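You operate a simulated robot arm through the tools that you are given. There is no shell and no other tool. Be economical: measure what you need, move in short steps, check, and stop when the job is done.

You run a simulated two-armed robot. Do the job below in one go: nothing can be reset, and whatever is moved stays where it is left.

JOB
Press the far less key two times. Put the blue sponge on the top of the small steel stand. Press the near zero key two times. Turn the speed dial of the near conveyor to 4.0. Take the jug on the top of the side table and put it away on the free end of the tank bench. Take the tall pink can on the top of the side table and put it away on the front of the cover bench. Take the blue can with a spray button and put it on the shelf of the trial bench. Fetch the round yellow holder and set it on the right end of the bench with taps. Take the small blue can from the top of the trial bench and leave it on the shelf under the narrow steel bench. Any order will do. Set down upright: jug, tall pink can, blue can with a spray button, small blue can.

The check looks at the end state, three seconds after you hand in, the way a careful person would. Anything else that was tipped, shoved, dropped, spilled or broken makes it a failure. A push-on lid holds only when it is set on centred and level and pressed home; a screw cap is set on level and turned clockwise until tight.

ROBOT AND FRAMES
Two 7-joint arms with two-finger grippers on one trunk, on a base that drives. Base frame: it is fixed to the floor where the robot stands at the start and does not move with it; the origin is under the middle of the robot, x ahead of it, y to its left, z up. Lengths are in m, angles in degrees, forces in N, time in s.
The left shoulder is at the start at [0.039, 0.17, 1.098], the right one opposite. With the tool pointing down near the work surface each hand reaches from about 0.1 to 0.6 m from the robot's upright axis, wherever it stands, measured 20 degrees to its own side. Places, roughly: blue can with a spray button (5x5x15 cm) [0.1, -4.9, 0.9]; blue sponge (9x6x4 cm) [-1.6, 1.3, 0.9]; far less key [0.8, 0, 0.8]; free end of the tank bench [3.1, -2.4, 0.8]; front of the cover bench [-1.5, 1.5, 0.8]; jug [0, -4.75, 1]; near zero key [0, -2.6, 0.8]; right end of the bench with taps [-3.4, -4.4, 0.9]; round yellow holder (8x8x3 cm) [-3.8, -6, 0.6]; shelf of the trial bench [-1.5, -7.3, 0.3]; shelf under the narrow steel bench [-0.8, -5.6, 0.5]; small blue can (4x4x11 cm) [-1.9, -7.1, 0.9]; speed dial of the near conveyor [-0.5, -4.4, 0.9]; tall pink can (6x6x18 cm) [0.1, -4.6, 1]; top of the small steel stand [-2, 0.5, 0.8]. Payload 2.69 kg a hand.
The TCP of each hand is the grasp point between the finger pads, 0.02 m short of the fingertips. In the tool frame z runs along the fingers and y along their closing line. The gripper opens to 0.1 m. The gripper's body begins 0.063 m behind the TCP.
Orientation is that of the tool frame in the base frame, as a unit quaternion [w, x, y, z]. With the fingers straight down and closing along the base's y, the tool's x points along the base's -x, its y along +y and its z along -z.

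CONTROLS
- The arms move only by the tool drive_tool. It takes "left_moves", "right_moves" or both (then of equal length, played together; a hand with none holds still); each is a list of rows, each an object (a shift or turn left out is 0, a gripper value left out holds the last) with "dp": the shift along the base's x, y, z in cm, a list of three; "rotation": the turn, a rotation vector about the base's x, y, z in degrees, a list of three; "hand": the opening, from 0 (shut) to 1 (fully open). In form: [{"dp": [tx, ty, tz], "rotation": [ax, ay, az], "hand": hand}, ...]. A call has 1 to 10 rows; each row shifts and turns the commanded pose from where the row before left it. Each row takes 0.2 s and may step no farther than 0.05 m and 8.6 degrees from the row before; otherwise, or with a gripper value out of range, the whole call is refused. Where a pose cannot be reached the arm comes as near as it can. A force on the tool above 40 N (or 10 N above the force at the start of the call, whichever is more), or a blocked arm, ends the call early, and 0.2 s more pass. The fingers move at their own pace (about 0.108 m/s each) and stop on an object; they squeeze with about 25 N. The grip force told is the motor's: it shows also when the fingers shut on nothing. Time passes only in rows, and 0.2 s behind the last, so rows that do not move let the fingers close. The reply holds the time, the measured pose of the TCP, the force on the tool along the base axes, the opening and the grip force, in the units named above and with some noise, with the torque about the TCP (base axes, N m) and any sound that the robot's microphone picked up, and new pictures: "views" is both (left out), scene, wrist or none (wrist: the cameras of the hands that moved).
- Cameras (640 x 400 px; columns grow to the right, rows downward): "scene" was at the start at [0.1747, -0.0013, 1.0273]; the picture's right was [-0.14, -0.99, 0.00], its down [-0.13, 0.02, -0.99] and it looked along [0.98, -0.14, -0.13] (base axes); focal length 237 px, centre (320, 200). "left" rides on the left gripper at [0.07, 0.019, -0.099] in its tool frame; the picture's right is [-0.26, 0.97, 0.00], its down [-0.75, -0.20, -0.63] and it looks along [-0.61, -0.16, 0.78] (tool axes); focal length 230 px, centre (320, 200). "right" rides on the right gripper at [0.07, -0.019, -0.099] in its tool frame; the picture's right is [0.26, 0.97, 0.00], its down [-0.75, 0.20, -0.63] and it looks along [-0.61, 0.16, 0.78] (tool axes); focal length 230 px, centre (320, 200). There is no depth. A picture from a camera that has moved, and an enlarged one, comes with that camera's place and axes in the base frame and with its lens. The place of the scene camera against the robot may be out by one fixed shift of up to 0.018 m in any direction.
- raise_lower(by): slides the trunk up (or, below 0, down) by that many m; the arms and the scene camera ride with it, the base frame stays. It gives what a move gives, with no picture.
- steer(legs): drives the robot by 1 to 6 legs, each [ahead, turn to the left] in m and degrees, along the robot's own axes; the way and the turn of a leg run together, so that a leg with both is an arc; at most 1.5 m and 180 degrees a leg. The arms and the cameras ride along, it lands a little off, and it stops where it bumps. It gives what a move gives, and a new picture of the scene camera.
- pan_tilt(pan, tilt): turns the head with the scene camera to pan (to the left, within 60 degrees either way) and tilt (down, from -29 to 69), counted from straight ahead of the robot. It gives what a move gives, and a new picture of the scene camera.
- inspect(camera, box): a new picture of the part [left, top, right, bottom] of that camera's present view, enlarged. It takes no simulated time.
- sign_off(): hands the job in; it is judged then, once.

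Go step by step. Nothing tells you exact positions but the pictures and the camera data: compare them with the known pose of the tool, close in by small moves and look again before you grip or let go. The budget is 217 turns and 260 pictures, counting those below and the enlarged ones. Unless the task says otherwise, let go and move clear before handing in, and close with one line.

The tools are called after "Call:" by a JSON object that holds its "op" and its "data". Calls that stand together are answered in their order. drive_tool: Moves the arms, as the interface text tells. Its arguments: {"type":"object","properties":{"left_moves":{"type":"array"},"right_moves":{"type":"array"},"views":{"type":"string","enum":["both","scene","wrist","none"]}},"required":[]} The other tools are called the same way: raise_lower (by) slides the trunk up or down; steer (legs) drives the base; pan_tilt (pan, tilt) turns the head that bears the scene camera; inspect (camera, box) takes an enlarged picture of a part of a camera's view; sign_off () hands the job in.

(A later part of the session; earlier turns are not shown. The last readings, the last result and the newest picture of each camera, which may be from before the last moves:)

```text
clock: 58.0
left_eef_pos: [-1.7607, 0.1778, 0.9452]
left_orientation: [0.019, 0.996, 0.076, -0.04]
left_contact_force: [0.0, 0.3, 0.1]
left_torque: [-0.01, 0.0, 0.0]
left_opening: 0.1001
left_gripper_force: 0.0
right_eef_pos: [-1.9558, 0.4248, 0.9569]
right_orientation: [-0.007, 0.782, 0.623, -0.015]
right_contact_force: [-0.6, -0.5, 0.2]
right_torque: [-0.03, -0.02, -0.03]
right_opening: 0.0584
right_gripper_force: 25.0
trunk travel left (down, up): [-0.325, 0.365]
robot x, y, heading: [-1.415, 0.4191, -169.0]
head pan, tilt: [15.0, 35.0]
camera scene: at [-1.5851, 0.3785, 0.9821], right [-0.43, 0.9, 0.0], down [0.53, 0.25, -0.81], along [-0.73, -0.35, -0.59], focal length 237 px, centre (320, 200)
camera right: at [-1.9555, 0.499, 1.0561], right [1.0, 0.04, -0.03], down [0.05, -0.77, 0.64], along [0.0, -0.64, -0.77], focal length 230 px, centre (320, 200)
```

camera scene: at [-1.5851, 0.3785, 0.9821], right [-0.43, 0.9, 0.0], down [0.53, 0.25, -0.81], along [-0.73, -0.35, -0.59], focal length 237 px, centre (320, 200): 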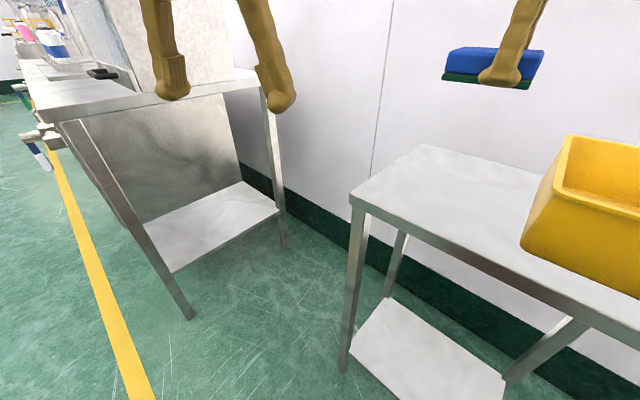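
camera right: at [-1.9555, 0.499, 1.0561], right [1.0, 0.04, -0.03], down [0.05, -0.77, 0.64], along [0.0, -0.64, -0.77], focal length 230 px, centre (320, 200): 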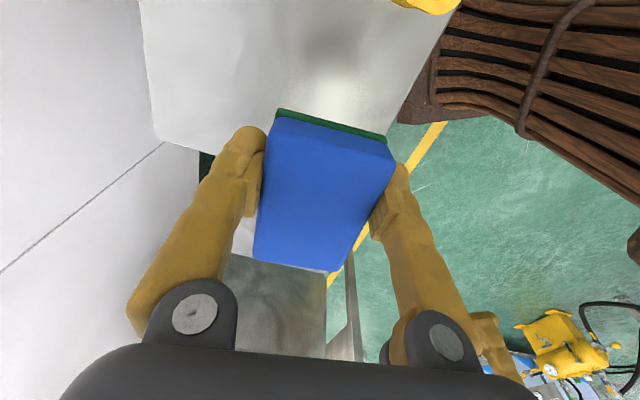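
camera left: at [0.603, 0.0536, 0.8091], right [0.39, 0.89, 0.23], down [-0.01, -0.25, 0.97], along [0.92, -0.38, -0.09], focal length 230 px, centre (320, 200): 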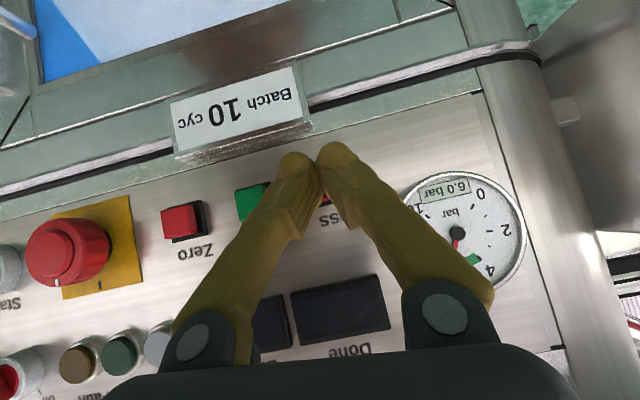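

Wrist view shows the sponge over the free part, about 9 cm from both edges and clear of the box. I lower gently.

Call:
{"op": "drive_tool", "data": {"right_moves": [{"dp": [0, 0, -4], "rotation": [0.5, -1.8, 0]}, {"dp": [0, 0, -4]}, {"dp": [0, 0, -3.5]}, {"dp": [0, 0, -1]}, {"dp": [0, 0, -0.7]}, {"dp": [0, 0, -0.7]}, {"dp": [0, 0, 0]}], "views": "both"}}

```text
clock: 59.6
left_eef_pos: [-1.7618, 0.1778, 0.9449]
left_orientation: [0.018, 0.996, 0.077, -0.039]
left_contact_force: [0.0, 0.6, -0.3]
left_torque: [0.0, -0.03, -0.02]
left_opening: 0.1
left_gripper_force: 0.1
right_eef_pos: [-1.9553, 0.427, 0.8183]
right_orientation: [0.001, 0.782, 0.623, -0.001]
right_contact_force: [0.0, -0.3, 0.2]
right_torque: [-0.02, 0.0, 0.01]
right_opening: 0.0583
right_gripper_force: 24.8
trunk travel left (down, up): [-0.325, 0.365]
robot x, y, heading: [-1.4194, 0.4209, -169.2]
head pan, tilt: [15.0, 35.0]
camera scene: at [-1.5856, 0.3785, 0.982], right [-0.43, 0.9, 0.0], down [0.53, 0.25, -0.81], along [-0.73, -0.35, -0.59], focal length 237 px, centre (320, 200)
camera right: at [-1.9579, 0.4997, 0.9175], right [1.0, 0.04, 0.0], down [0.03, -0.78, 0.63], along [0.02, -0.63, -0.78], focal length 230 px, centre (320, 200)
```

scene: 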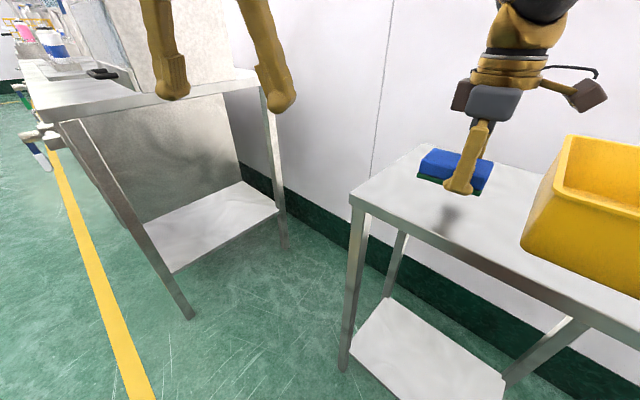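
right: 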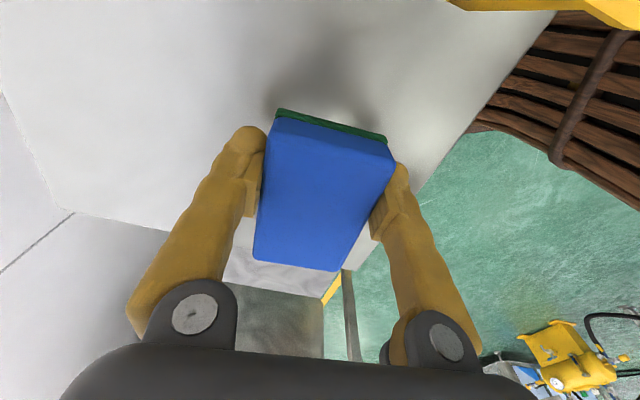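

Still a couple of cm above the top. I go down in small steps until I feel contact.

Call:
{"op": "drive_tool", "data": {"right_moves": [{"dp": [0, 0, -0.6]}, {"dp": [0, 0, -0.5]}, {"dp": [0, 0, -0.5]}, {"dp": [0, 0, -0.4]}, {"dp": [0, 0, 0]}], "views": "none"}}

Call:
{"op": "inspect", "data": {"camera": "scene", "box": [400, 110, 560, 210]}}

```text
clock: 60.8
left_eef_pos: [-1.7603, 0.1783, 0.9455]
left_orientation: [0.02, 0.996, 0.077, -0.04]
left_contact_force: [-0.6, 1.0, -0.1]
left_torque: [-0.03, 0.03, 0.0]
left_opening: 0.1
left_gripper_force: 0.0
right_eef_pos: [-1.9547, 0.4281, 0.7977]
right_orientation: [0.001, 0.782, 0.624, 0.0]
right_contact_force: [0.0, -0.8, -0.2]
right_torque: [0.02, 0.02, 0.01]
right_opening: 0.0581
right_gripper_force: 24.7
trunk travel left (down, up): [-0.325, 0.365]
robot x, y, heading: [-1.4201, 0.424, -169.1]
head pan, tilt: [15.0, 35.0]
```

```text
4.00 times, centred on (480, 160) of scene
camera zoom: at [-1.5856, 0.3785, 0.982], right [-0.43, 0.9, 0.0], down [0.53, 0.25, -0.81], along [-0.73, -0.35, -0.59], focal length 950 px, centre (-320, 360)
```

zoom: 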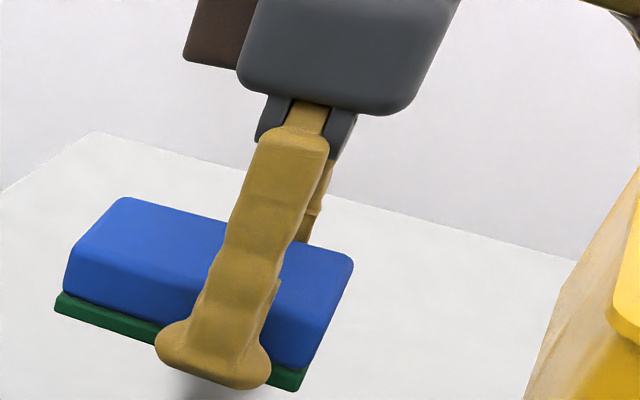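

Call:
{"op": "drive_tool", "data": {"right_moves": [{"dp": [0, 0, -0.4]}, {"dp": [0, 0, -0.4]}, {"dp": [0, 0, -0.3]}, {"dp": [0, 0, -0.3]}, {"dp": [0, 0, 0]}], "views": "none"}}

Call:
{"op": "inspect", "data": {"camera": "scene", "box": [400, 110, 560, 210]}}

```text
clock: 62.0
left_eef_pos: [-1.7622, 0.1775, 0.9446]
left_orientation: [0.018, 0.996, 0.077, -0.039]
left_contact_force: [0.1, 0.9, -0.3]
left_torque: [0.0, 0.0, 0.01]
left_opening: 0.1003
left_gripper_force: 0.0
right_eef_pos: [-1.9559, 0.4271, 0.7827]
right_orientation: [0.001, 0.782, 0.623, 0.001]
right_contact_force: [0.1, 1.0, 1.7]
right_torque: [0.01, -0.02, -0.02]
right_opening: 0.0581
right_gripper_force: 25.0
trunk travel left (down, up): [-0.325, 0.365]
robot x, y, heading: [-1.4125, 0.4219, -169.3]
head pan, tilt: [15.0, 35.0]
```

```text
4.00 times, centred on (480, 160) of scene
camera zoom: at [-1.5856, 0.3785, 0.982], right [-0.43, 0.9, 0.0], down [0.53, 0.25, -0.81], along [-0.73, -0.35, -0.59], focal length 950 px, centre (-320, 360)
```

zoom: 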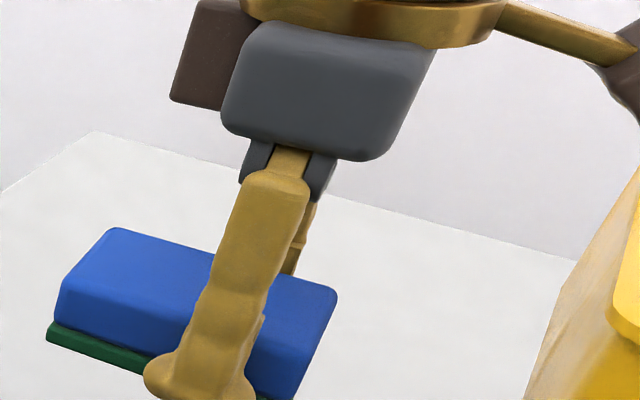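

Call:
{"op": "drive_tool", "data": {"right_moves": [{"dp": [0, 0, -0.3]}, {"dp": [0, 0, -0.3]}, {"dp": [0, 0, 0]}], "views": "wrist"}}

```text
clock: 62.8
left_eef_pos: [-1.7596, 0.1778, 0.9458]
left_orientation: [0.018, 0.996, 0.077, -0.041]
left_contact_force: [-0.7, 0.1, 0.3]
left_torque: [0.01, -0.01, 0.05]
left_opening: 0.0999
left_gripper_force: 0.1
right_eef_pos: [-1.9556, 0.4269, 0.7805]
right_orientation: [-0.001, 0.783, 0.622, -0.004]
right_contact_force: [3.4, 0.9, 36.5]
right_torque: [-0.04, -0.24, -0.01]
right_opening: 0.0586
right_gripper_force: 24.8
trunk travel left (down, up): [-0.325, 0.365]
robot x, y, heading: [-1.4135, 0.4222, -169.2]
head pan, tilt: [15.0, 35.0]
camera right: at [-1.9572, 0.4997, 0.88], right [1.0, 0.04, -0.01], down [0.03, -0.78, 0.63], along [0.02, -0.63, -0.78], focal length 230 px, centre (320, 200)
```

right: 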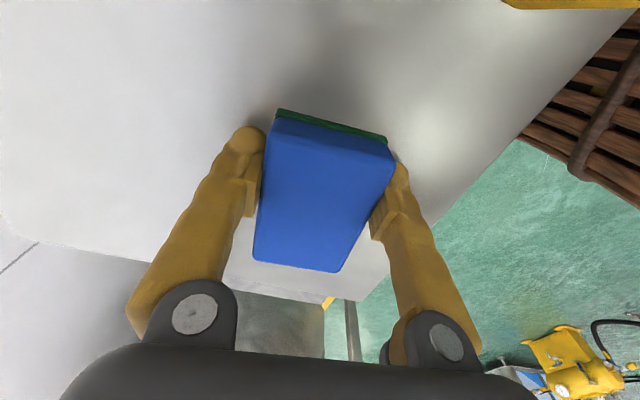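

Contact is firm. I relax slightly, open and rise.

Call:
{"op": "drive_tool", "data": {"right_moves": [{"dp": [0, 0, 0.3]}, {"dp": [0, 0, 0], "hand": 1}, {"dp": [0, 0, 0]}, {"dp": [0, 0, 3]}, {"dp": [0, 0, 4]}, {"dp": [0, 0, 5]}, {"dp": [0, 0, 5]}, {"dp": [3, 2, 2]}, {"dp": [0, 0, 0]}], "views": "scene"}}

```text
clock: 64.8
left_eef_pos: [-1.762, 0.1766, 0.9441]
left_orientation: [0.019, 0.996, 0.076, -0.038]
left_contact_force: [-1.0, -0.2, 0.0]
left_torque: [0.0, -0.05, 0.0]
left_opening: 0.1002
left_gripper_force: 0.0
right_eef_pos: [-1.927, 0.446, 0.9685]
right_orientation: [0.0, 0.782, 0.623, 0.0]
right_contact_force: [0.3, 0.5, 0.1]
right_torque: [0.0, 0.02, 0.01]
right_opening: 0.0996
right_gripper_force: 0.1
trunk travel left (down, up): [-0.325, 0.365]
robot x, y, heading: [-1.4167, 0.422, -169.2]
head pan, tilt: [15.0, 35.0]
camera scene: at [-1.5861, 0.3783, 0.9819], right [-0.43, 0.9, 0.0], down [0.53, 0.25, -0.81], along [-0.73, -0.35, -0.59], focal length 237 px, centre (320, 200)
```

scene: 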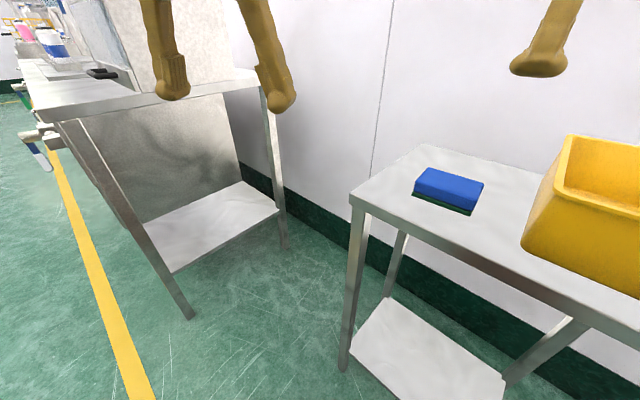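

Sponge is placed. Now I back off and turn toward the near zero key around (0, -2.6) to survey the way.

Call:
{"op": "steer", "data": {"legs": [[-0.6, 0], [0, 109]]}}

Call:
{"op": "pan_tilt", "data": {"pan": 0, "tilt": 12}}

```text
clock: 72.9
left_eef_pos: [-0.49, 0.2891, 0.9435]
left_orientation: [0.043, 0.516, 0.856, -0.008]
left_contact_force: [-0.7, -0.6, -0.1]
left_torque: [-0.02, 0.01, 0.04]
left_opening: 0.1
left_gripper_force: 0.0
right_eef_pos: [-0.6908, 0.0451, 0.9681]
right_orientation: [0.0, -0.053, 0.999, 0.0]
right_contact_force: [-0.2, 0.4, 0.6]
right_torque: [0.0, 0.0, -0.04]
right_opening: 0.1003
right_gripper_force: 0.1
trunk travel left (down, up): [-0.325, 0.365]
robot x, y, heading: [-0.8439, 0.5256, -60.4]
head pan, tilt: [15.0, 35.0]
camera scene: at [-0.7434, 0.4024, 0.982], right [-0.71, -0.7, 0.0], down [-0.41, 0.42, -0.81], along [0.57, -0.57, -0.59], focal length 237 px, centre (320, 200)
```

scene: 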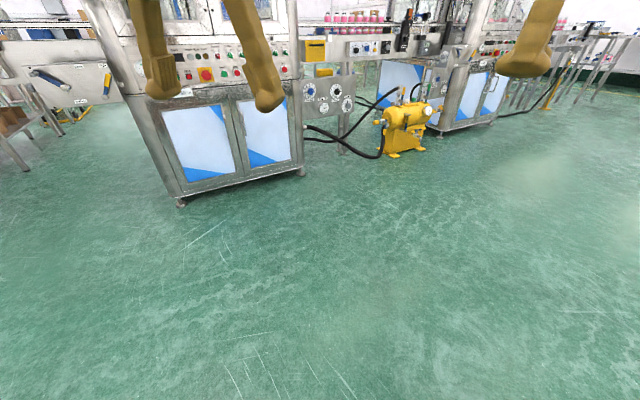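

```text
clock: 73.7
left_eef_pos: [-0.4981, 0.2994, 0.9495]
left_orientation: [0.049, 0.516, 0.855, -0.012]
left_contact_force: [0.3, -0.4, -0.8]
left_torque: [0.05, 0.01, -0.03]
left_opening: 0.0999
left_gripper_force: 0.1
right_eef_pos: [-0.6981, 0.0561, 0.9769]
right_orientation: [0.003, -0.055, 0.998, -0.007]
right_contact_force: [0.0, -0.3, 0.1]
right_torque: [0.02, 0.03, -0.01]
right_opening: 0.0999
right_gripper_force: 0.1
trunk travel left (down, up): [-0.325, 0.365]
robot x, y, heading: [-0.8463, 0.5271, -60.5]
head pan, tilt: [0.0, 12.0]
camera scene: at [-0.7584, 0.383, 1.0186], right [-0.87, -0.5, 0.0], down [-0.11, 0.2, -0.97], along [0.48, -0.85, -0.23], focal length 237 px, centre (320, 200)
```

scene: 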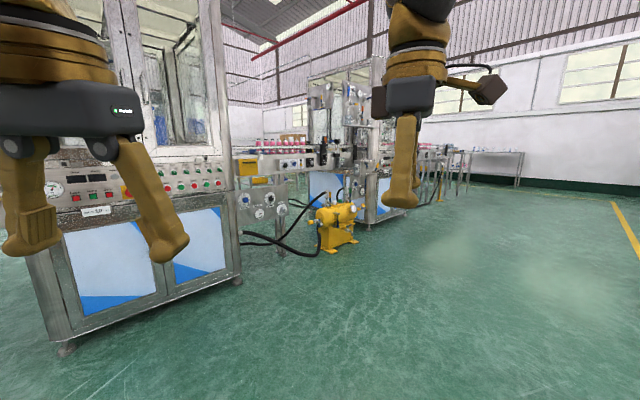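

The second machine stands further along the same line (around (0, -2.6)), facing the same way; a yellow pump stands before it on the left. I drive along the aisle and turn to face it.

Call:
{"op": "steer", "data": {"legs": [[0, -31], [1.5, 0], [1.5, 0], [0, 79]]}}

Call:
{"op": "pan_tilt", "data": {"pan": 0, "tilt": 25}}

```text
clock: 93.3
left_eef_pos: [-0.4585, -2.383, 0.9509]
left_orientation: [0.051, 0.117, 0.992, 0.01]
left_contact_force: [0.7, -0.1, 0.6]
left_torque: [0.0, -0.03, 0.0]
left_opening: 0.1002
left_gripper_force: 0.1
right_eef_pos: [-0.4062, -2.6936, 0.9761]
right_orientation: [0.006, -0.461, 0.887, -0.006]
right_contact_force: [0.8, -0.2, -0.1]
right_torque: [0.01, 0.02, 0.0]
right_opening: 0.0999
right_gripper_force: 0.1
trunk travel left (down, up): [-0.325, 0.365]
robot x, y, heading: [-0.8611, -2.5037, -11.6]
head pan, tilt: [0.0, 12.0]
camera scene: at [-0.6866, -2.5251, 1.0188], right [-0.2, -0.98, 0.0], down [-0.22, 0.04, -0.97], along [0.95, -0.19, -0.22], focal length 237 px, centre (320, 200)
```

scene: 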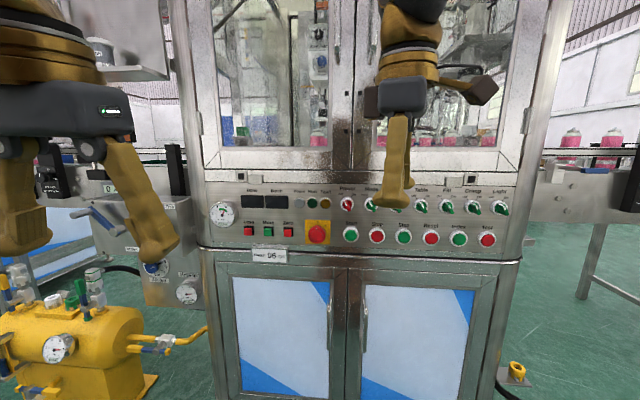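

```text
clock: 94.1
left_eef_pos: [-0.4716, -2.3797, 0.956]
left_orientation: [0.058, 0.116, 0.992, 0.01]
left_contact_force: [0.2, -1.0, -0.3]
left_torque: [0.01, 0.01, 0.03]
left_opening: 0.1001
left_gripper_force: 0.1
right_eef_pos: [-0.421, -2.6918, 0.9841]
right_orientation: [0.012, -0.461, 0.887, -0.011]
right_contact_force: [0.5, 0.2, 0.2]
right_torque: [0.03, 0.02, 0.01]
right_opening: 0.1001
right_gripper_force: 0.1
trunk travel left (down, up): [-0.325, 0.365]
robot x, y, heading: [-0.8586, -2.5003, -11.5]
head pan, tilt: [0.0, 25.0]
camera scene: at [-0.6876, -2.5253, 0.9976], right [-0.2, -0.98, 0.0], down [-0.43, 0.09, -0.9], along [0.88, -0.18, -0.44], focal length 237 px, centre (320, 200)
```

scene: 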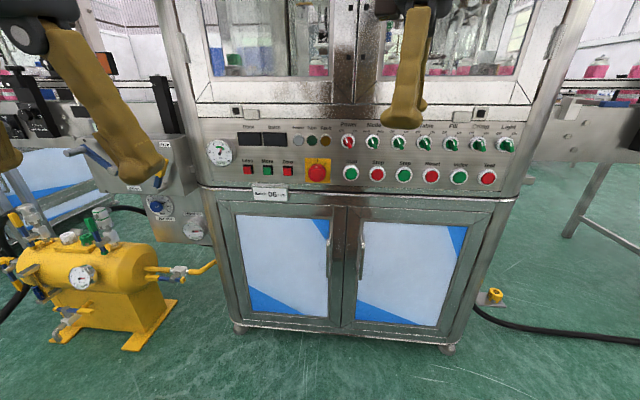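

The Zero key is about (-0.03, -2.575, 0.786). I pre-shape the left hand (closed, pitched forward about 47°, at key height) and drive up to it.

Call:
{"op": "drive_tool", "data": {"left_moves": [{"dp": [0, 0, -3.5], "rotation": [-1.6, -7.9, 0], "hand": 0}, {"dp": [0, 0, -3.5], "rotation": [-1.6, -7.9, 0]}, {"dp": [0, 0, -3.5], "rotation": [-1.6, -7.9, 0]}, {"dp": [0, 0, -3.5], "rotation": [-1.6, -7.9, 0]}, {"dp": [0, 0, -3], "rotation": [-1.6, -7.9, 0]}, {"dp": [0, 0, 0]}], "views": "none"}}

Call:
{"op": "steer", "data": {"legs": [[0, -3], [0.25, 0]]}}

Call:
{"op": "inspect", "data": {"camera": "left", "box": [0, 0, 640, 400]}}

```text
clock: 95.5
left_eef_pos: [-0.4753, -2.3857, 0.7907]
left_orientation: [0.363, 0.101, 0.926, -0.016]
left_contact_force: [0.7, 0.7, 0.6]
left_torque: [-0.05, 0.01, 0.0]
left_opening: 0.0
left_gripper_force: 25.0
left hand out of reach, approached as far as the arm can: row 3, 5
right_eef_pos: [-0.4202, -2.6874, 0.9842]
right_orientation: [0.011, -0.462, 0.887, -0.012]
right_contact_force: [0.1, 1.1, -0.6]
right_torque: [-0.06, -0.01, 0.01]
right_opening: 0.1001
right_gripper_force: 0.1
trunk travel left (down, up): [-0.325, 0.365]
robot x, y, heading: [-0.8603, -2.5003, -11.7]
head pan, tilt: [0.0, 25.0]
```

```text
clock: 97.7
left_eef_pos: [-0.2216, -2.4729, 0.792]
left_orientation: [0.362, 0.127, 0.923, -0.025]
left_contact_force: [0.3, -0.2, 0.2]
left_torque: [-0.01, -0.01, 0.02]
left_opening: 0.0001
left_gripper_force: 25.0
right_eef_pos: [-0.1852, -2.778, 0.9837]
right_orientation: [0.012, -0.437, 0.899, -0.011]
right_contact_force: [0.1, -0.2, -0.2]
right_torque: [0.01, -0.01, 0.0]
right_opening: 0.1001
right_gripper_force: 0.0
trunk travel left (down, up): [-0.325, 0.365]
robot x, y, heading: [-0.6081, -2.5664, -14.4]
head pan, tilt: [0.0, 25.0]
camera scene: at [-0.4429, -2.5984, 0.9975], right [-0.25, -0.97, 0.0], down [-0.42, 0.11, -0.9], along [0.87, -0.23, -0.44], focal length 237 px, centre (320, 200)
```

scene: 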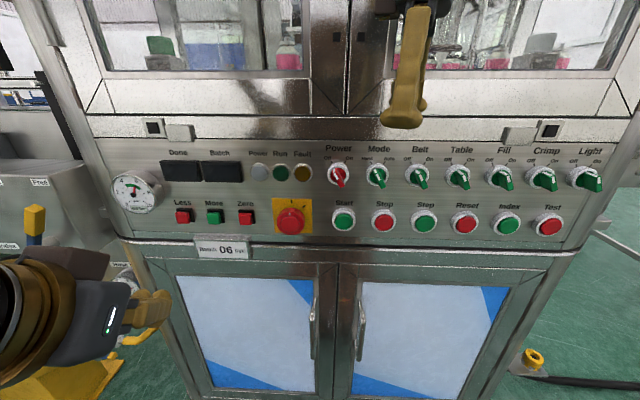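

```text
1.00 times, centred on (320, 200) of left (not enlarged: the box is as wide or as high as the picture)
camera zoom: at [-0.3314, -2.4262, 0.819], right [0.43, 0.88, 0.22], down [0.06, -0.27, 0.96], along [0.9, -0.4, -0.17], focal length 230 px, centre (320, 200)
```

zoom: 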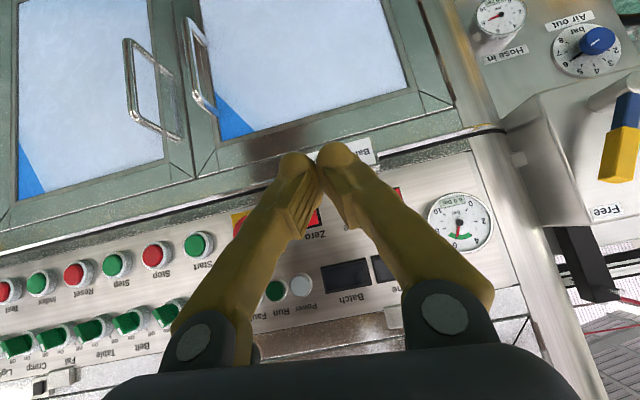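

Both views agree on the Zero key at about (-0.033, -2.576, 0.785). I move to 3 cm in front and check.

Call:
{"op": "drive_tool", "data": {"left_moves": [{"dp": [3, -3, 0]}, {"dp": [3, -3, 0]}, {"dp": [3.5, -2.3, -0.4]}, {"dp": [3.5, -1, 0]}, {"dp": [0, 0, 0]}], "views": "wrist"}}

```text
clock: 98.9
left_eef_pos: [-0.1044, -2.5599, 0.7949]
left_orientation: [0.37, 0.127, 0.92, -0.027]
left_contact_force: [-0.6, 0.2, -0.3]
left_torque: [0.03, 0.0, -0.03]
left_opening: 0.0001
left_gripper_force: 24.9
right_eef_pos: [-0.2008, -2.7737, 0.9918]
right_orientation: [0.018, -0.437, 0.899, -0.016]
right_contact_force: [-0.1, -1.2, -0.7]
right_torque: [-0.01, 0.03, -0.01]
right_opening: 0.1001
right_gripper_force: 0.0
trunk travel left (down, up): [-0.325, 0.365]
robot x, y, heading: [-0.6135, -2.5618, -14.5]
head pan, tilt: [0.0, 25.0]
camera left: at [-0.2133, -2.5127, 0.8193], right [0.42, 0.88, 0.22], down [0.05, -0.26, 0.96], along [0.91, -0.4, -0.15], focal length 230 px, centre (320, 200)
```

left: 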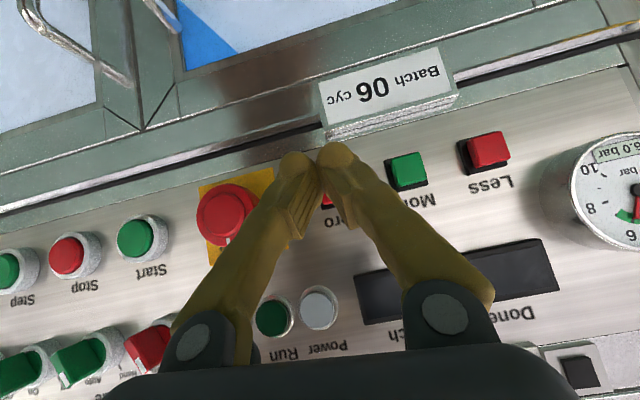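

Call:
{"op": "drive_tool", "data": {"left_moves": [{"dp": [1.4, -0.8, -0.6]}, {"dp": [1.2, -0.4, 0]}, {"dp": [0.7, -0.2, 0]}, {"dp": [0.5, -0.1, 0]}, {"dp": [0.5, -0.1, 0]}, {"dp": [0, 0, 0]}], "views": "wrist"}}

```text
clock: 100.3
left_eef_pos: [-0.0666, -2.5755, 0.7878]
left_orientation: [0.369, 0.126, 0.92, -0.026]
left_contact_force: [-31.9, 12.9, 4.1]
left_torque: [0.12, -0.07, 0.29]
left_opening: 0.0
left_gripper_force: 24.7
right_eef_pos: [-0.2023, -2.7735, 0.9929]
right_orientation: [0.019, -0.437, 0.899, -0.018]
right_contact_force: [0.7, 0.9, -0.7]
right_torque: [-0.01, 0.0, 0.01]
right_opening: 0.0999
right_gripper_force: 0.0
trunk travel left (down, up): [-0.325, 0.365]
robot x, y, heading: [-0.6125, -2.5661, -14.5]
head pan, tilt: [0.0, 25.0]
heard: click
camera left: at [-0.1756, -2.5298, 0.8134], right [0.42, 0.88, 0.22], down [0.05, -0.26, 0.96], along [0.9, -0.4, -0.15], focal length 230 px, centre (320, 200)
```

left: 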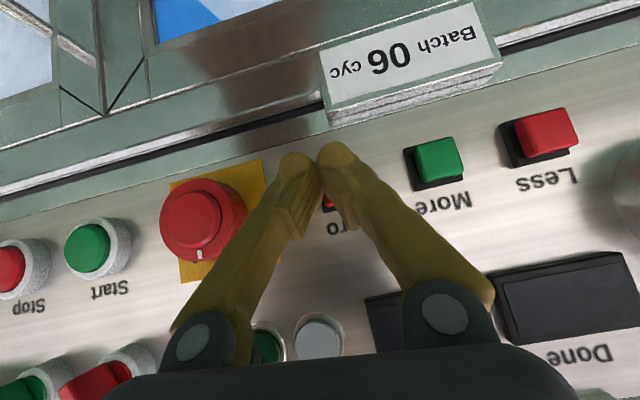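

Click heard. I retract and press once more, then pull away.

Call:
{"op": "drive_tool", "data": {"left_moves": [{"dp": [-1.0, 0.25, 0]}, {"dp": [-1.5, 0.35, 0]}, {"dp": [0, 0, 0]}, {"dp": [1.5, -0.35, 0]}, {"dp": [0.6, -0.15, 0]}, {"dp": [0.4, -0.1, 0]}, {"dp": [0, 0, 0]}], "views": "none"}}

```text
clock: 101.9
left_eef_pos: [-0.0665, -2.5777, 0.7878]
left_orientation: [0.369, 0.125, 0.92, -0.025]
left_contact_force: [-32.4, 17.7, 5.8]
left_torque: [0.05, -0.11, 0.37]
left_opening: 0.0
left_gripper_force: 24.7
right_eef_pos: [-0.2035, -2.7732, 0.9924]
right_orientation: [0.019, -0.436, 0.899, -0.019]
right_contact_force: [-0.2, -0.3, -0.4]
right_torque: [0.01, 0.04, 0.0]
right_opening: 0.0999
right_gripper_force: 0.0
trunk travel left (down, up): [-0.325, 0.365]
robot x, y, heading: [-0.6114, -2.5623, -14.5]
head pan, tilt: [0.0, 25.0]
heard: click
```

Second press registered. I pull back, straighten the hand and drive toward the conveyor dial near (-0.5, -4.4).

Call:
{"op": "drive_tool", "data": {"left_moves": [{"dp": [-3, 0.7, 0]}, {"dp": [-3, 1.5, 2], "rotation": [2, 7.9, 0]}, {"dp": [-3, 1.5, 2.5], "rotation": [2, 7.9, 0]}, {"dp": [-3, 1.5, 2.5], "rotation": [2, 7.9, 0]}, {"dp": [-2, 1.5, 2.5], "rotation": [2, 7.9, 0]}, {"dp": [-2, 1.5, 2.5], "rotation": [2, 7.9, 0]}, {"dp": [0, 0, 2], "rotation": [0.5, 2, 0]}, {"dp": [0, 0, 0]}], "views": "none"}}

Call:
{"op": "steer", "data": {"legs": [[-0.5, 0], [0, -75]]}}

Call:
{"op": "pan_tilt", "data": {"pan": 20, "tilt": 12}}

```text
clock: 103.7
left_eef_pos: [-0.2191, -2.4978, 0.9278]
left_orientation: [0.008, 0.142, 0.99, 0.014]
left_contact_force: [0.1, 0.1, 0.4]
left_torque: [0.01, 0.01, 0.01]
left_opening: 0.0001
left_gripper_force: 25.0
right_eef_pos: [-0.2006, -2.7737, 0.9916]
right_orientation: [0.018, -0.437, 0.899, -0.017]
right_contact_force: [-0.3, 0.2, 0.1]
right_torque: [0.02, -0.01, 0.01]
right_opening: 0.0998
right_gripper_force: 0.0
trunk travel left (down, up): [-0.325, 0.365]
robot x, y, heading: [-0.6137, -2.5683, -14.4]
head pan, tilt: [0.0, 25.0]
```

```text
clock: 110.0
left_eef_pos: [-0.9334, -2.8094, 0.9267]
left_orientation: [0.015, 0.724, 0.689, 0.006]
left_contact_force: [0.5, -0.4, 0.9]
left_torque: [0.04, 0.01, 0.02]
left_opening: 0.0
left_gripper_force: 25.2
right_eef_pos: [-1.1986, -2.8921, 0.9933]
right_orientation: [0.004, 0.213, 0.977, -0.025]
right_contact_force: [-0.3, 0.5, -0.3]
right_torque: [-0.02, 0.01, -0.01]
right_opening: 0.1002
right_gripper_force: 0.2
trunk travel left (down, up): [-0.325, 0.365]
robot x, y, heading: [-1.0813, -2.4412, -91.1]
head pan, tilt: [0.0, 25.0]
camera scene: at [-1.0899, -2.6104, 0.9977], right [-1.0, 0.02, 0.0], down [0.01, 0.44, -0.9], along [-0.02, -0.9, -0.44], focal length 237 px, centre (320, 200)
```

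scene: 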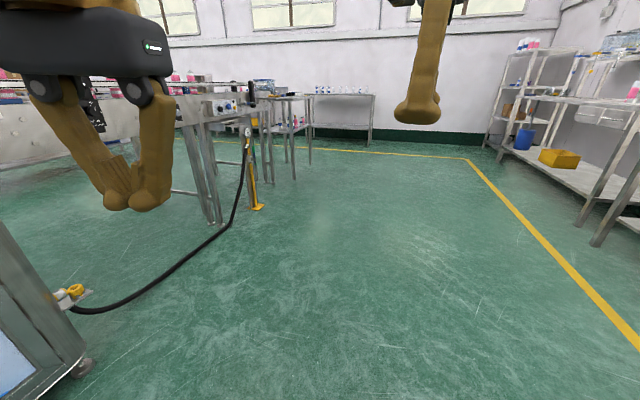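

```text
clock: 110.8
left_eef_pos: [-0.9318, -2.7951, 0.9329]
left_orientation: [0.02, 0.724, 0.69, 0.001]
left_contact_force: [-0.3, 0.0, -0.7]
left_torque: [0.01, -0.01, 0.0]
left_opening: 0.0003
left_gripper_force: 25.0
right_eef_pos: [-1.1974, -2.8777, 0.998]
right_orientation: [0.005, 0.214, 0.976, -0.032]
right_contact_force: [-0.4, -0.9, 0.2]
right_torque: [0.05, 0.03, -0.01]
right_opening: 0.0997
right_gripper_force: 0.2
trunk travel left (down, up): [-0.325, 0.365]
robot x, y, heading: [-1.0824, -2.4437, -91.0]
head pan, tilt: [20.0, 12.0]
camera scene: at [-1.0579, -2.6078, 1.0186], right [-0.95, -0.32, -0.01], down [-0.07, 0.21, -0.97], along [0.32, -0.92, -0.23], focal length 237 px, centre (320, 200)
```

scene: 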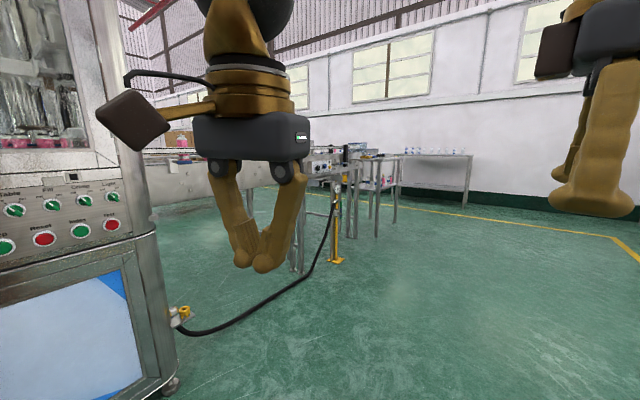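

The conveyor's control box lies ahead-left with a hose post just in front of it. I drive along the aisle to about (-1.15, -4.1) and turn to face it.

Call:
{"op": "steer", "data": {"legs": [[1.4, 0], [0.2, 0], [0, 77]]}}

Call:
{"op": "pan_tilt", "data": {"pan": -5, "tilt": 20}}

```text
clock: 122.4
left_eef_pos: [-0.734, -3.9669, 0.9326]
left_orientation: [0.016, 0.142, 0.99, 0.013]
left_contact_force: [0.1, 0.2, 0.0]
left_torque: [0.03, 0.03, 0.01]
left_opening: 0.0
left_gripper_force: 25.2
right_eef_pos: [-0.7168, -4.245, 0.9983]
right_orientation: [0.024, -0.437, 0.899, -0.022]
right_contact_force: [0.7, -0.2, -0.3]
right_torque: [0.03, 0.03, -0.01]
right_opening: 0.0999
right_gripper_force: 0.1
trunk travel left (down, up): [-0.325, 0.365]
robot x, y, heading: [-1.1137, -4.0377, -14.7]
head pan, tilt: [20.0, 12.0]
camera scene: at [-0.9409, -4.0392, 1.0189], right [0.1, -1.0, -0.01], down [-0.22, -0.02, -0.97], along [0.97, 0.09, -0.22], focal length 237 px, centre (320, 200)
```

scene: 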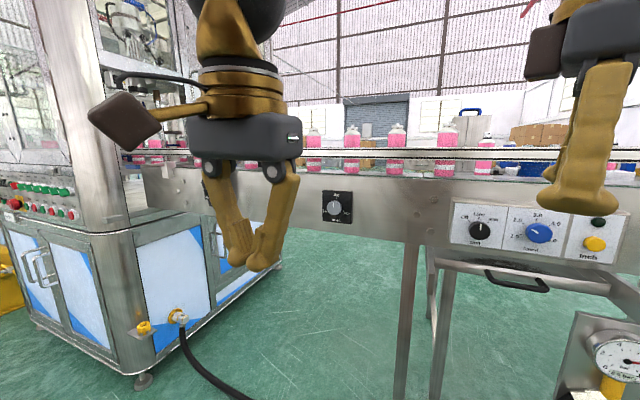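

```text
clock: 123.2
left_eef_pos: [-0.7488, -3.9634, 0.9381]
left_orientation: [0.023, 0.142, 0.99, 0.012]
left_contact_force: [0.3, -0.5, 0.0]
left_torque: [-0.03, 0.02, -0.02]
left_opening: 0.0
left_gripper_force: 24.7
right_eef_pos: [-0.7316, -4.2415, 1.004]
right_orientation: [0.029, -0.436, 0.899, -0.028]
right_contact_force: [-0.5, 0.3, 0.8]
right_torque: [-0.01, -0.02, 0.02]
right_opening: 0.1001
right_gripper_force: 0.1
trunk travel left (down, up): [-0.325, 0.365]
robot x, y, heading: [-1.1165, -4.039, -14.4]
head pan, tilt: [-5.0, 20.0]
camera scene: at [-0.9456, -4.0791, 1.0057], right [-0.33, -0.94, 0.0], down [-0.34, 0.12, -0.93], along [0.88, -0.31, -0.36], focal length 237 px, centre (320, 200)
```

scene: 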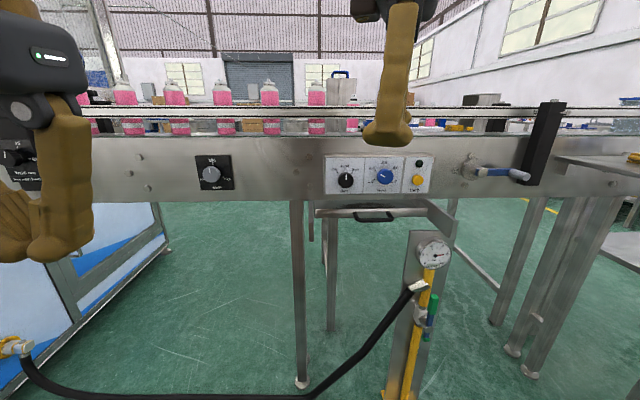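

Call:
{"op": "inspect", "data": {"camera": "scene", "box": [310, 140, 450, 220]}}

```text
4.57 times, centred on (380, 180) of scene
camera zoom: at [-0.9456, -4.0791, 1.0057], right [-0.33, -0.94, 0.0], down [-0.34, 0.12, -0.93], along [0.88, -0.31, -0.36], focal length 1086 px, centre (46, 291)
```

zoom: 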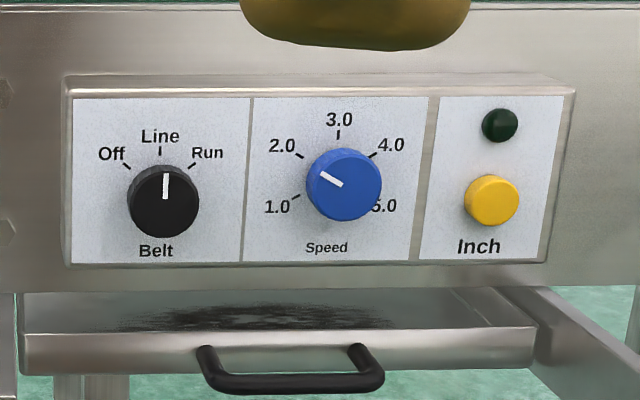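

The blue knob is at about 2.0; ticks are 60° apart, so it needs +120° clockwise. I square up (face ≈ -18°), lower the trunk for a level reach, and pitch the right hand forward — its present yaw becomes a useful start roll of about -70°.

Call:
{"op": "steer", "data": {"legs": [[0.08, -3.5]]}}

Call:
{"op": "raise_lower", "data": {"by": -0.2}}

Call:
{"op": "drive_tool", "data": {"right_moves": [{"dp": [0, 0, 1], "rotation": [-2.6, -8.1, 0]}, {"dp": [0.5, 0, 1], "rotation": [-2.6, -8.1, 0]}, {"dp": [0.5, 0, 1], "rotation": [-2.6, -8.1, 0]}, {"dp": [0.5, 0, 1], "rotation": [-2.6, -8.1, 0]}, {"dp": [0.5, 0, 1], "rotation": [-2.6, -8.1, 0]}, {"dp": [0.5, 0, 1], "rotation": [-2.6, -8.1, 0]}, {"dp": [0.5, 0, 1], "rotation": [-2.6, -8.1, 0]}, {"dp": [0.5, 0, 1], "rotation": [-2.6, -8.1, 0]}, {"dp": [0, 0, 0], "rotation": [-2.6, -8.1, 0]}, {"dp": [0, 0, 0], "rotation": [-2.6, -8.1, 0]}], "views": "both"}}

```text
clock: 124.3
left_eef_pos: [-0.66, -4.0111, 0.9357]
left_orientation: [0.019, 0.172, 0.985, 0.012]
left_contact_force: [1.4, 1.2, -0.8]
left_torque: [0.03, 0.1, -0.03]
left_opening: 0.0
left_gripper_force: 24.7
right_eef_pos: [-0.6615, -4.2879, 1.0013]
right_orientation: [0.026, -0.409, 0.912, -0.025]
right_contact_force: [0.4, -0.4, -1.0]
right_torque: [0.03, 0.09, -0.01]
right_opening: 0.1002
right_gripper_force: 0.1
trunk travel left (down, up): [-0.325, 0.365]
robot x, y, heading: [-1.0371, -4.0592, -18.3]
head pan, tilt: [-5.0, 20.0]
camera scene: at [-0.8688, -4.1129, 1.0049], right [-0.39, -0.92, 0.0], down [-0.33, 0.14, -0.93], along [0.86, -0.37, -0.36], focal length 237 px, centre (320, 200)
```

scene: 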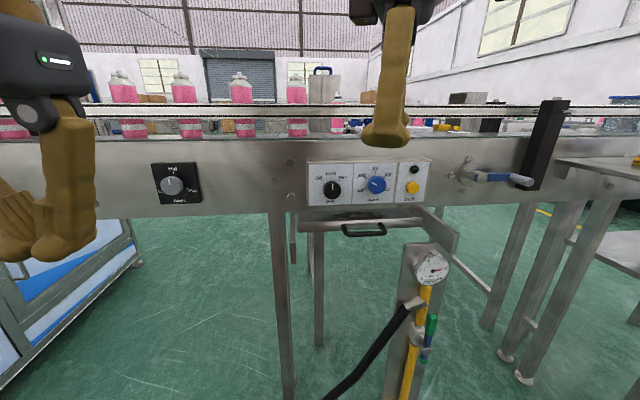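

```text
clock: 126.5
left_eef_pos: [-0.6794, -4.0042, 0.7425]
left_orientation: [0.029, 0.17, 0.985, 0.011]
left_contact_force: [-0.8, 0.4, 0.4]
left_torque: [-0.02, 0.02, -0.01]
left_opening: 0.0
left_gripper_force: 24.7
right_eef_pos: [-0.6791, -4.2816, 0.8096]
right_orientation: [0.033, -0.408, 0.912, -0.033]
right_contact_force: [0.7, -0.4, -0.7]
right_torque: [0.02, -0.01, 0.02]
right_opening: 0.1
right_gripper_force: 0.0
trunk travel left (down, up): [-0.125, 0.565]
robot x, y, heading: [-1.0364, -4.0595, -17.9]
head pan, tilt: [-5.0, 20.0]
```

```text
clock: 128.7
left_eef_pos: [-0.6781, -4.0039, 0.7423]
left_orientation: [0.029, 0.171, 0.985, 0.011]
left_contact_force: [0.4, -0.3, 0.6]
left_torque: [0.0, 0.01, 0.02]
left_opening: 0.0
left_gripper_force: 24.8
right_eef_pos: [-0.6445, -4.282, 0.8886]
right_orientation: [0.528, -0.289, 0.642, -0.475]
right_contact_force: [-0.3, 0.3, -0.2]
right_torque: [0.03, 0.0, 0.02]
right_opening: 0.0997
right_gripper_force: 0.1
trunk travel left (down, up): [-0.125, 0.565]
robot x, y, heading: [-1.0364, -4.0565, -18.5]
head pan, tilt: [-5.0, 20.0]
camera scene: at [-0.8759, -4.111, 0.8057], right [-0.39, -0.92, 0.0], down [-0.33, 0.14, -0.93], along [0.86, -0.37, -0.36], focal length 237 px, centre (320, 200)
camera right: at [-0.7608, -4.3193, 0.8784], right [0.06, 0.15, -0.99], down [-0.37, 0.92, 0.12], along [0.93, 0.35, 0.1], focal length 230 px, centre (320, 200)
```

scene: 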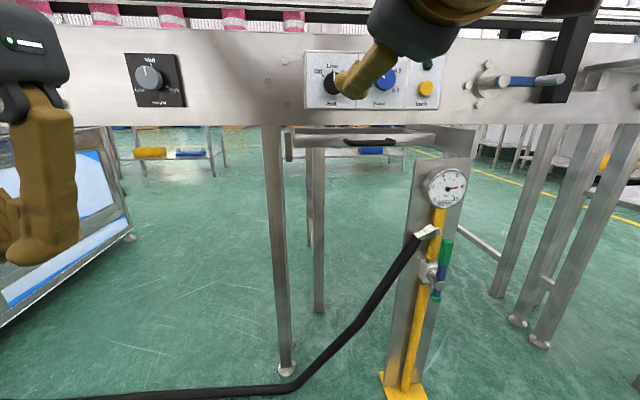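
right: 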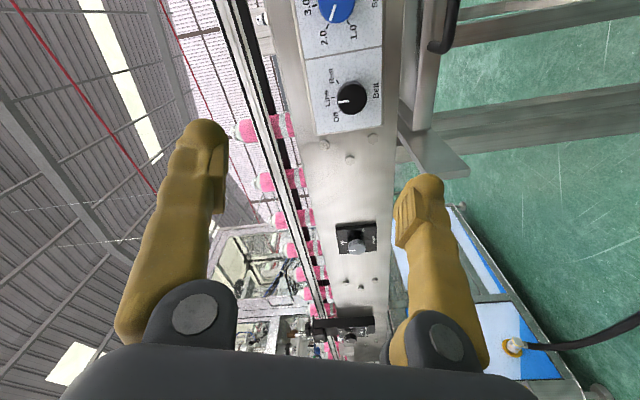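

The tool now points level along the panel normal. I line it up with the knob axis, about 7 cm short, and look.

Call:
{"op": "drive_tool", "data": {"right_moves": [{"dp": [1, -2.2, -0.6], "hand": 0.7}, {"dp": [1, -2.2, -0.6]}, {"dp": [1, -2.1, -0.6]}, {"dp": [1, -2.1, -0.6]}, {"dp": [0, 0, 0]}], "views": "wrist"}}

```text
clock: 129.9
left_eef_pos: [-0.678, -4.0046, 0.7431]
left_orientation: [0.029, 0.172, 0.985, 0.01]
left_contact_force: [0.3, 0.8, 0.4]
left_torque: [-0.03, 0.02, 0.02]
left_opening: 0.0002
left_gripper_force: 25.3
right_eef_pos: [-0.6065, -4.3676, 0.8686]
right_orientation: [0.527, -0.288, 0.643, -0.475]
right_contact_force: [0.6, 0.5, 0.3]
right_torque: [0.0, -0.02, -0.01]
right_opening: 0.0699
right_gripper_force: 0.0
trunk travel left (down, up): [-0.125, 0.565]
robot x, y, heading: [-1.0368, -4.0555, -18.4]
head pan, tilt: [-5.0, 20.0]
camera right: at [-0.7225, -4.4053, 0.8563], right [0.05, 0.14, -0.99], down [-0.36, 0.92, 0.12], along [0.93, 0.35, 0.1], focal length 230 px, centre (320, 200)
```

right: 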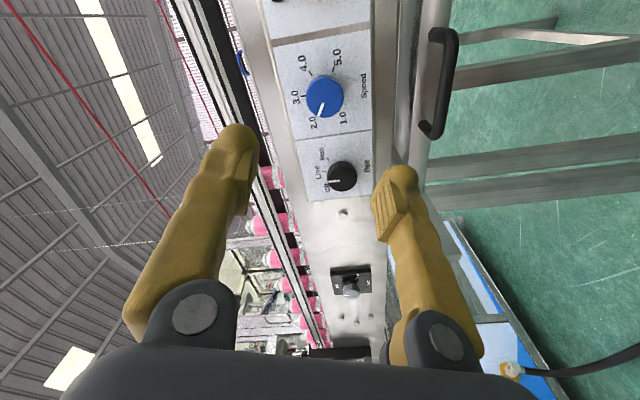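

Triangulating the wrist views puts the knob at about (-0.464, -4.422, 0.863), a bit farther than thought. I drive ahead 8 cm and look again.

Call:
{"op": "steer", "data": {"legs": [[0.08, 0]]}}

Call:
{"op": "inspect", "data": {"camera": "right", "box": [200, 0, 440, 150]}}

```text
clock: 130.9
left_eef_pos: [-0.6014, -4.0303, 0.7422]
left_orientation: [0.029, 0.171, 0.985, 0.011]
left_contact_force: [-0.1, -1.1, 0.0]
left_torque: [-0.03, -0.01, -0.01]
left_opening: 0.0001
left_gripper_force: 25.0
right_eef_pos: [-0.5302, -4.393, 0.8669]
right_orientation: [0.527, -0.287, 0.643, -0.475]
right_contact_force: [-0.5, -0.3, -1.1]
right_torque: [0.02, -0.01, 0.01]
right_opening: 0.0699
right_gripper_force: 0.0
trunk travel left (down, up): [-0.125, 0.565]
robot x, y, heading: [-0.9576, -4.0832, -18.3]
head pan, tilt: [-5.0, 20.0]
camera scene: at [-0.799, -4.1363, 0.8057], right [-0.39, -0.92, 0.0], down [-0.33, 0.14, -0.93], along [0.86, -0.37, -0.36], focal length 237 px, centre (320, 200)
```

scene: 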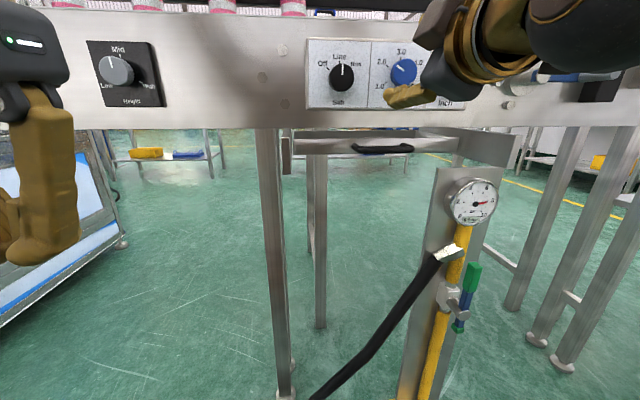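

```text
2.67 times, centred on (320, 75) of right
camera zoom: at [-0.6458, -4.4305, 0.8561], right [0.05, 0.15, -0.99], down [-0.36, 0.92, 0.12], along [0.93, 0.35, 0.1], focal length 614 px, centre (320, 533)
```

zoom: 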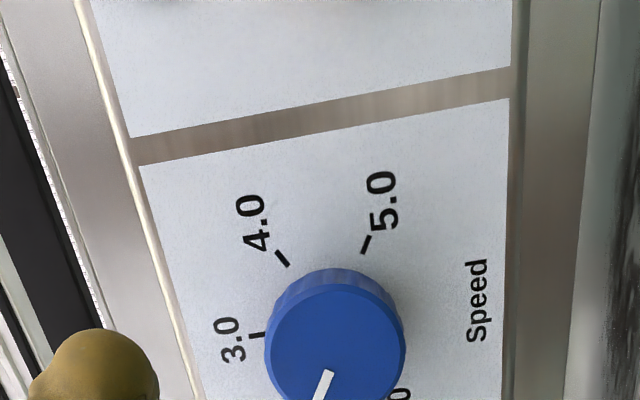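

Knob face at about (-0.473, -4.418, 0.863). I centre laterally and slide forward so the pads straddle the knob, then close.

Call:
{"op": "drive_tool", "data": {"right_moves": [{"dp": [0, -0.6, -0.4]}, {"dp": [1.5, -0.5, 0]}, {"dp": [1.5, -0.5, 0]}, {"dp": [1.0, -0.33, 0]}, {"dp": [0.8, -0.25, 0]}, {"dp": [0.4, -0.12, 0]}, {"dp": [0, 0, 0]}], "views": "wrist"}}

```text
clock: 132.5
left_eef_pos: [-0.6124, -4.0254, 0.7461]
left_orientation: [0.038, 0.171, 0.984, 0.01]
left_contact_force: [-1.3, -0.1, -0.5]
left_torque: [0.0, -0.01, 0.02]
left_opening: 0.0001
left_gripper_force: 25.1
right_eef_pos: [-0.5026, -4.4134, 0.8797]
right_orientation: [0.534, -0.271, 0.641, -0.48]
right_contact_force: [-0.3, -0.1, -0.4]
right_torque: [0.01, 0.03, -0.01]
right_opening: 0.07
right_gripper_force: 0.1
right hand out of reach, approached as far as the arm can: row 4, 5
trunk travel left (down, up): [-0.125, 0.565]
robot x, y, heading: [-0.9602, -4.0834, -18.2]
head pan, tilt: [-5.0, 20.0]
camera right: at [-0.6184, -4.4476, 0.8646], right [0.09, 0.16, -0.98], down [-0.35, 0.93, 0.12], along [0.93, 0.33, 0.14], focal length 230 px, centre (320, 200)
```

right: 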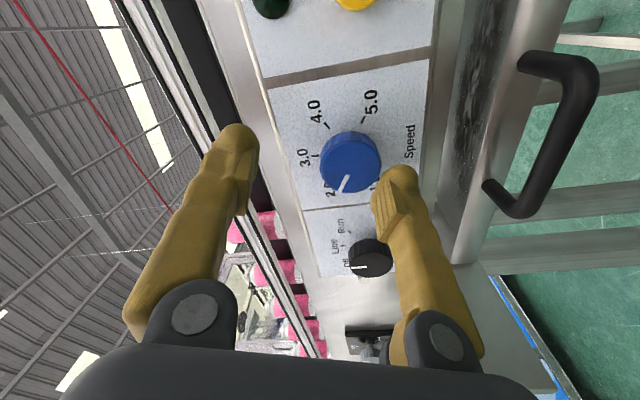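

The arm is at its reach limit. I pull the hand back a little, drive 9 cm closer and recheck.

Call:
{"op": "drive_tool", "data": {"right_moves": [{"dp": [-2, 0.6, -0.5]}, {"dp": [-3, 1, -0.9]}, {"dp": [-2, 0.6, 0]}, {"dp": [0, 0, 0]}], "views": "none"}}

Call:
{"op": "steer", "data": {"legs": [[0.09, 0]]}}

Call:
{"op": "inspect", "data": {"camera": "right", "box": [120, 0, 520, 250]}}

```text
clock: 133.5
left_eef_pos: [-0.6121, -4.0268, 0.7473]
left_orientation: [0.039, 0.172, 0.984, 0.01]
left_contact_force: [0.3, -0.1, 0.9]
left_torque: [0.01, 0.02, -0.01]
left_opening: 0.0
left_gripper_force: 24.8
right_eef_pos: [-0.5688, -4.385, 0.8623]
right_orientation: [0.531, -0.285, 0.638, -0.479]
right_contact_force: [0.8, 0.1, 0.5]
right_torque: [0.01, -0.02, 0.01]
right_opening: 0.0702
right_gripper_force: 0.1
trunk travel left (down, up): [-0.125, 0.565]
robot x, y, heading: [-0.9622, -4.0865, -18.1]
head pan, tilt: [-5.0, 20.0]
```

```text
clock: 134.7
left_eef_pos: [-0.5236, -4.0538, 0.7472]
left_orientation: [0.036, 0.172, 0.984, 0.01]
left_contact_force: [-0.2, 0.2, 0.8]
left_torque: [-0.03, -0.01, 0.0]
left_opening: 0.0
left_gripper_force: 25.2
right_eef_pos: [-0.4823, -4.4125, 0.8625]
right_orientation: [0.53, -0.285, 0.638, -0.48]
right_contact_force: [-0.1, -0.4, 0.0]
right_torque: [-0.01, 0.02, -0.01]
right_opening: 0.0701
right_gripper_force: 0.0
trunk travel left (down, up): [-0.125, 0.565]
robot x, y, heading: [-0.8716, -4.1137, -18.2]
head pan, tilt: [-5.0, 20.0]
camera scene: at [-0.7118, -4.165, 0.8057], right [-0.39, -0.92, 0.0], down [-0.33, 0.14, -0.93], along [0.86, -0.37, -0.36], focal length 237 px, centre (320, 200)
```

scene: 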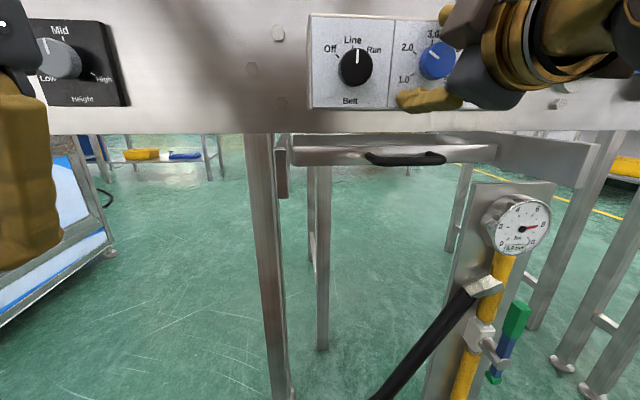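

```text
1.60 times, centred on (320, 125) of right
camera zoom: at [-0.5969, -4.4507, 0.8491], right [0.07, 0.14, -0.99], down [-0.36, 0.93, 0.11], along [0.93, 0.35, 0.12], focal length 368 px, centre (320, 320)
```

zoom: 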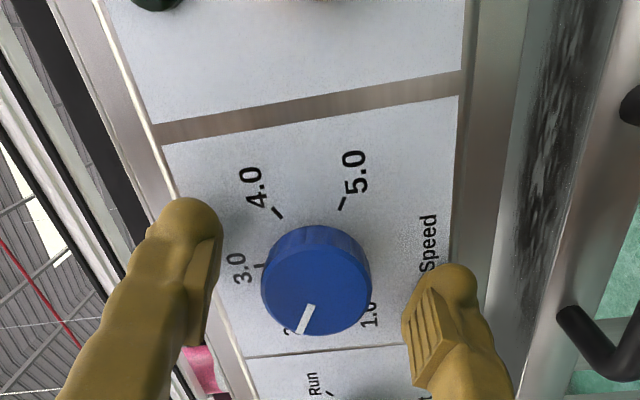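

The knob is centred between the fingers and about 1.4 cm deep; tips already overlap most of it. Tiny correction, then close.

Call:
{"op": "drive_tool", "data": {"right_moves": [{"dp": [0.2, -0.4, 0.1]}, {"dp": [0, 0, 0]}, {"dp": [0, 0, 0], "hand": 0}, {"dp": [0, 0, 0]}, {"dp": [0, 0, 0]}], "views": "wrist"}}

```text
clock: 135.6
left_eef_pos: [-0.5508, -4.0463, 0.7592]
left_orientation: [0.056, 0.171, 0.984, 0.008]
left_contact_force: [-1.4, 0.1, 0.5]
left_torque: [-0.01, -0.08, -0.01]
left_opening: 0.0
left_gripper_force: 24.7
right_eef_pos: [-0.4884, -4.398, 0.8941]
right_orientation: [0.568, -0.269, 0.605, -0.488]
right_contact_force: [-1.0, 1.1, 0.3]
right_torque: [0.02, 0.02, 0.02]
right_opening: 0.0
right_gripper_force: 25.0
right hand out of reach, approached as far as the arm can: row 1
trunk travel left (down, up): [-0.125, 0.565]
robot x, y, heading: [-0.874, -4.1163, -18.2]
head pan, tilt: [-5.0, 20.0]
stopped in row 4 (right hand): the force on the tool passed its limit at 46 N (the readings are from after the stop); the commanded pose is now the measured one
camera right: at [-0.6003, -4.4374, 0.8694], right [0.17, 0.14, -0.98], down [-0.39, 0.92, 0.06], along [0.9, 0.37, 0.21], focal length 230 px, centre (320, 200)
```

right: 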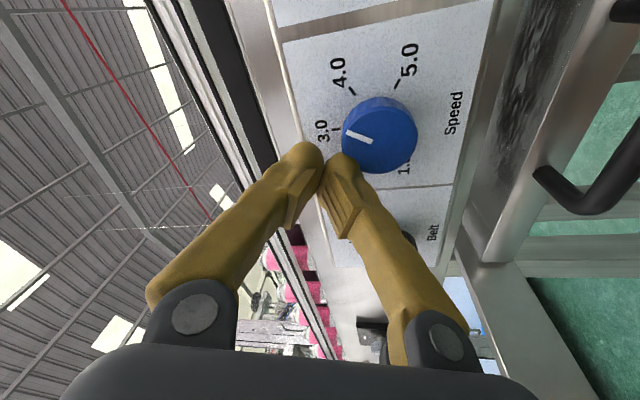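

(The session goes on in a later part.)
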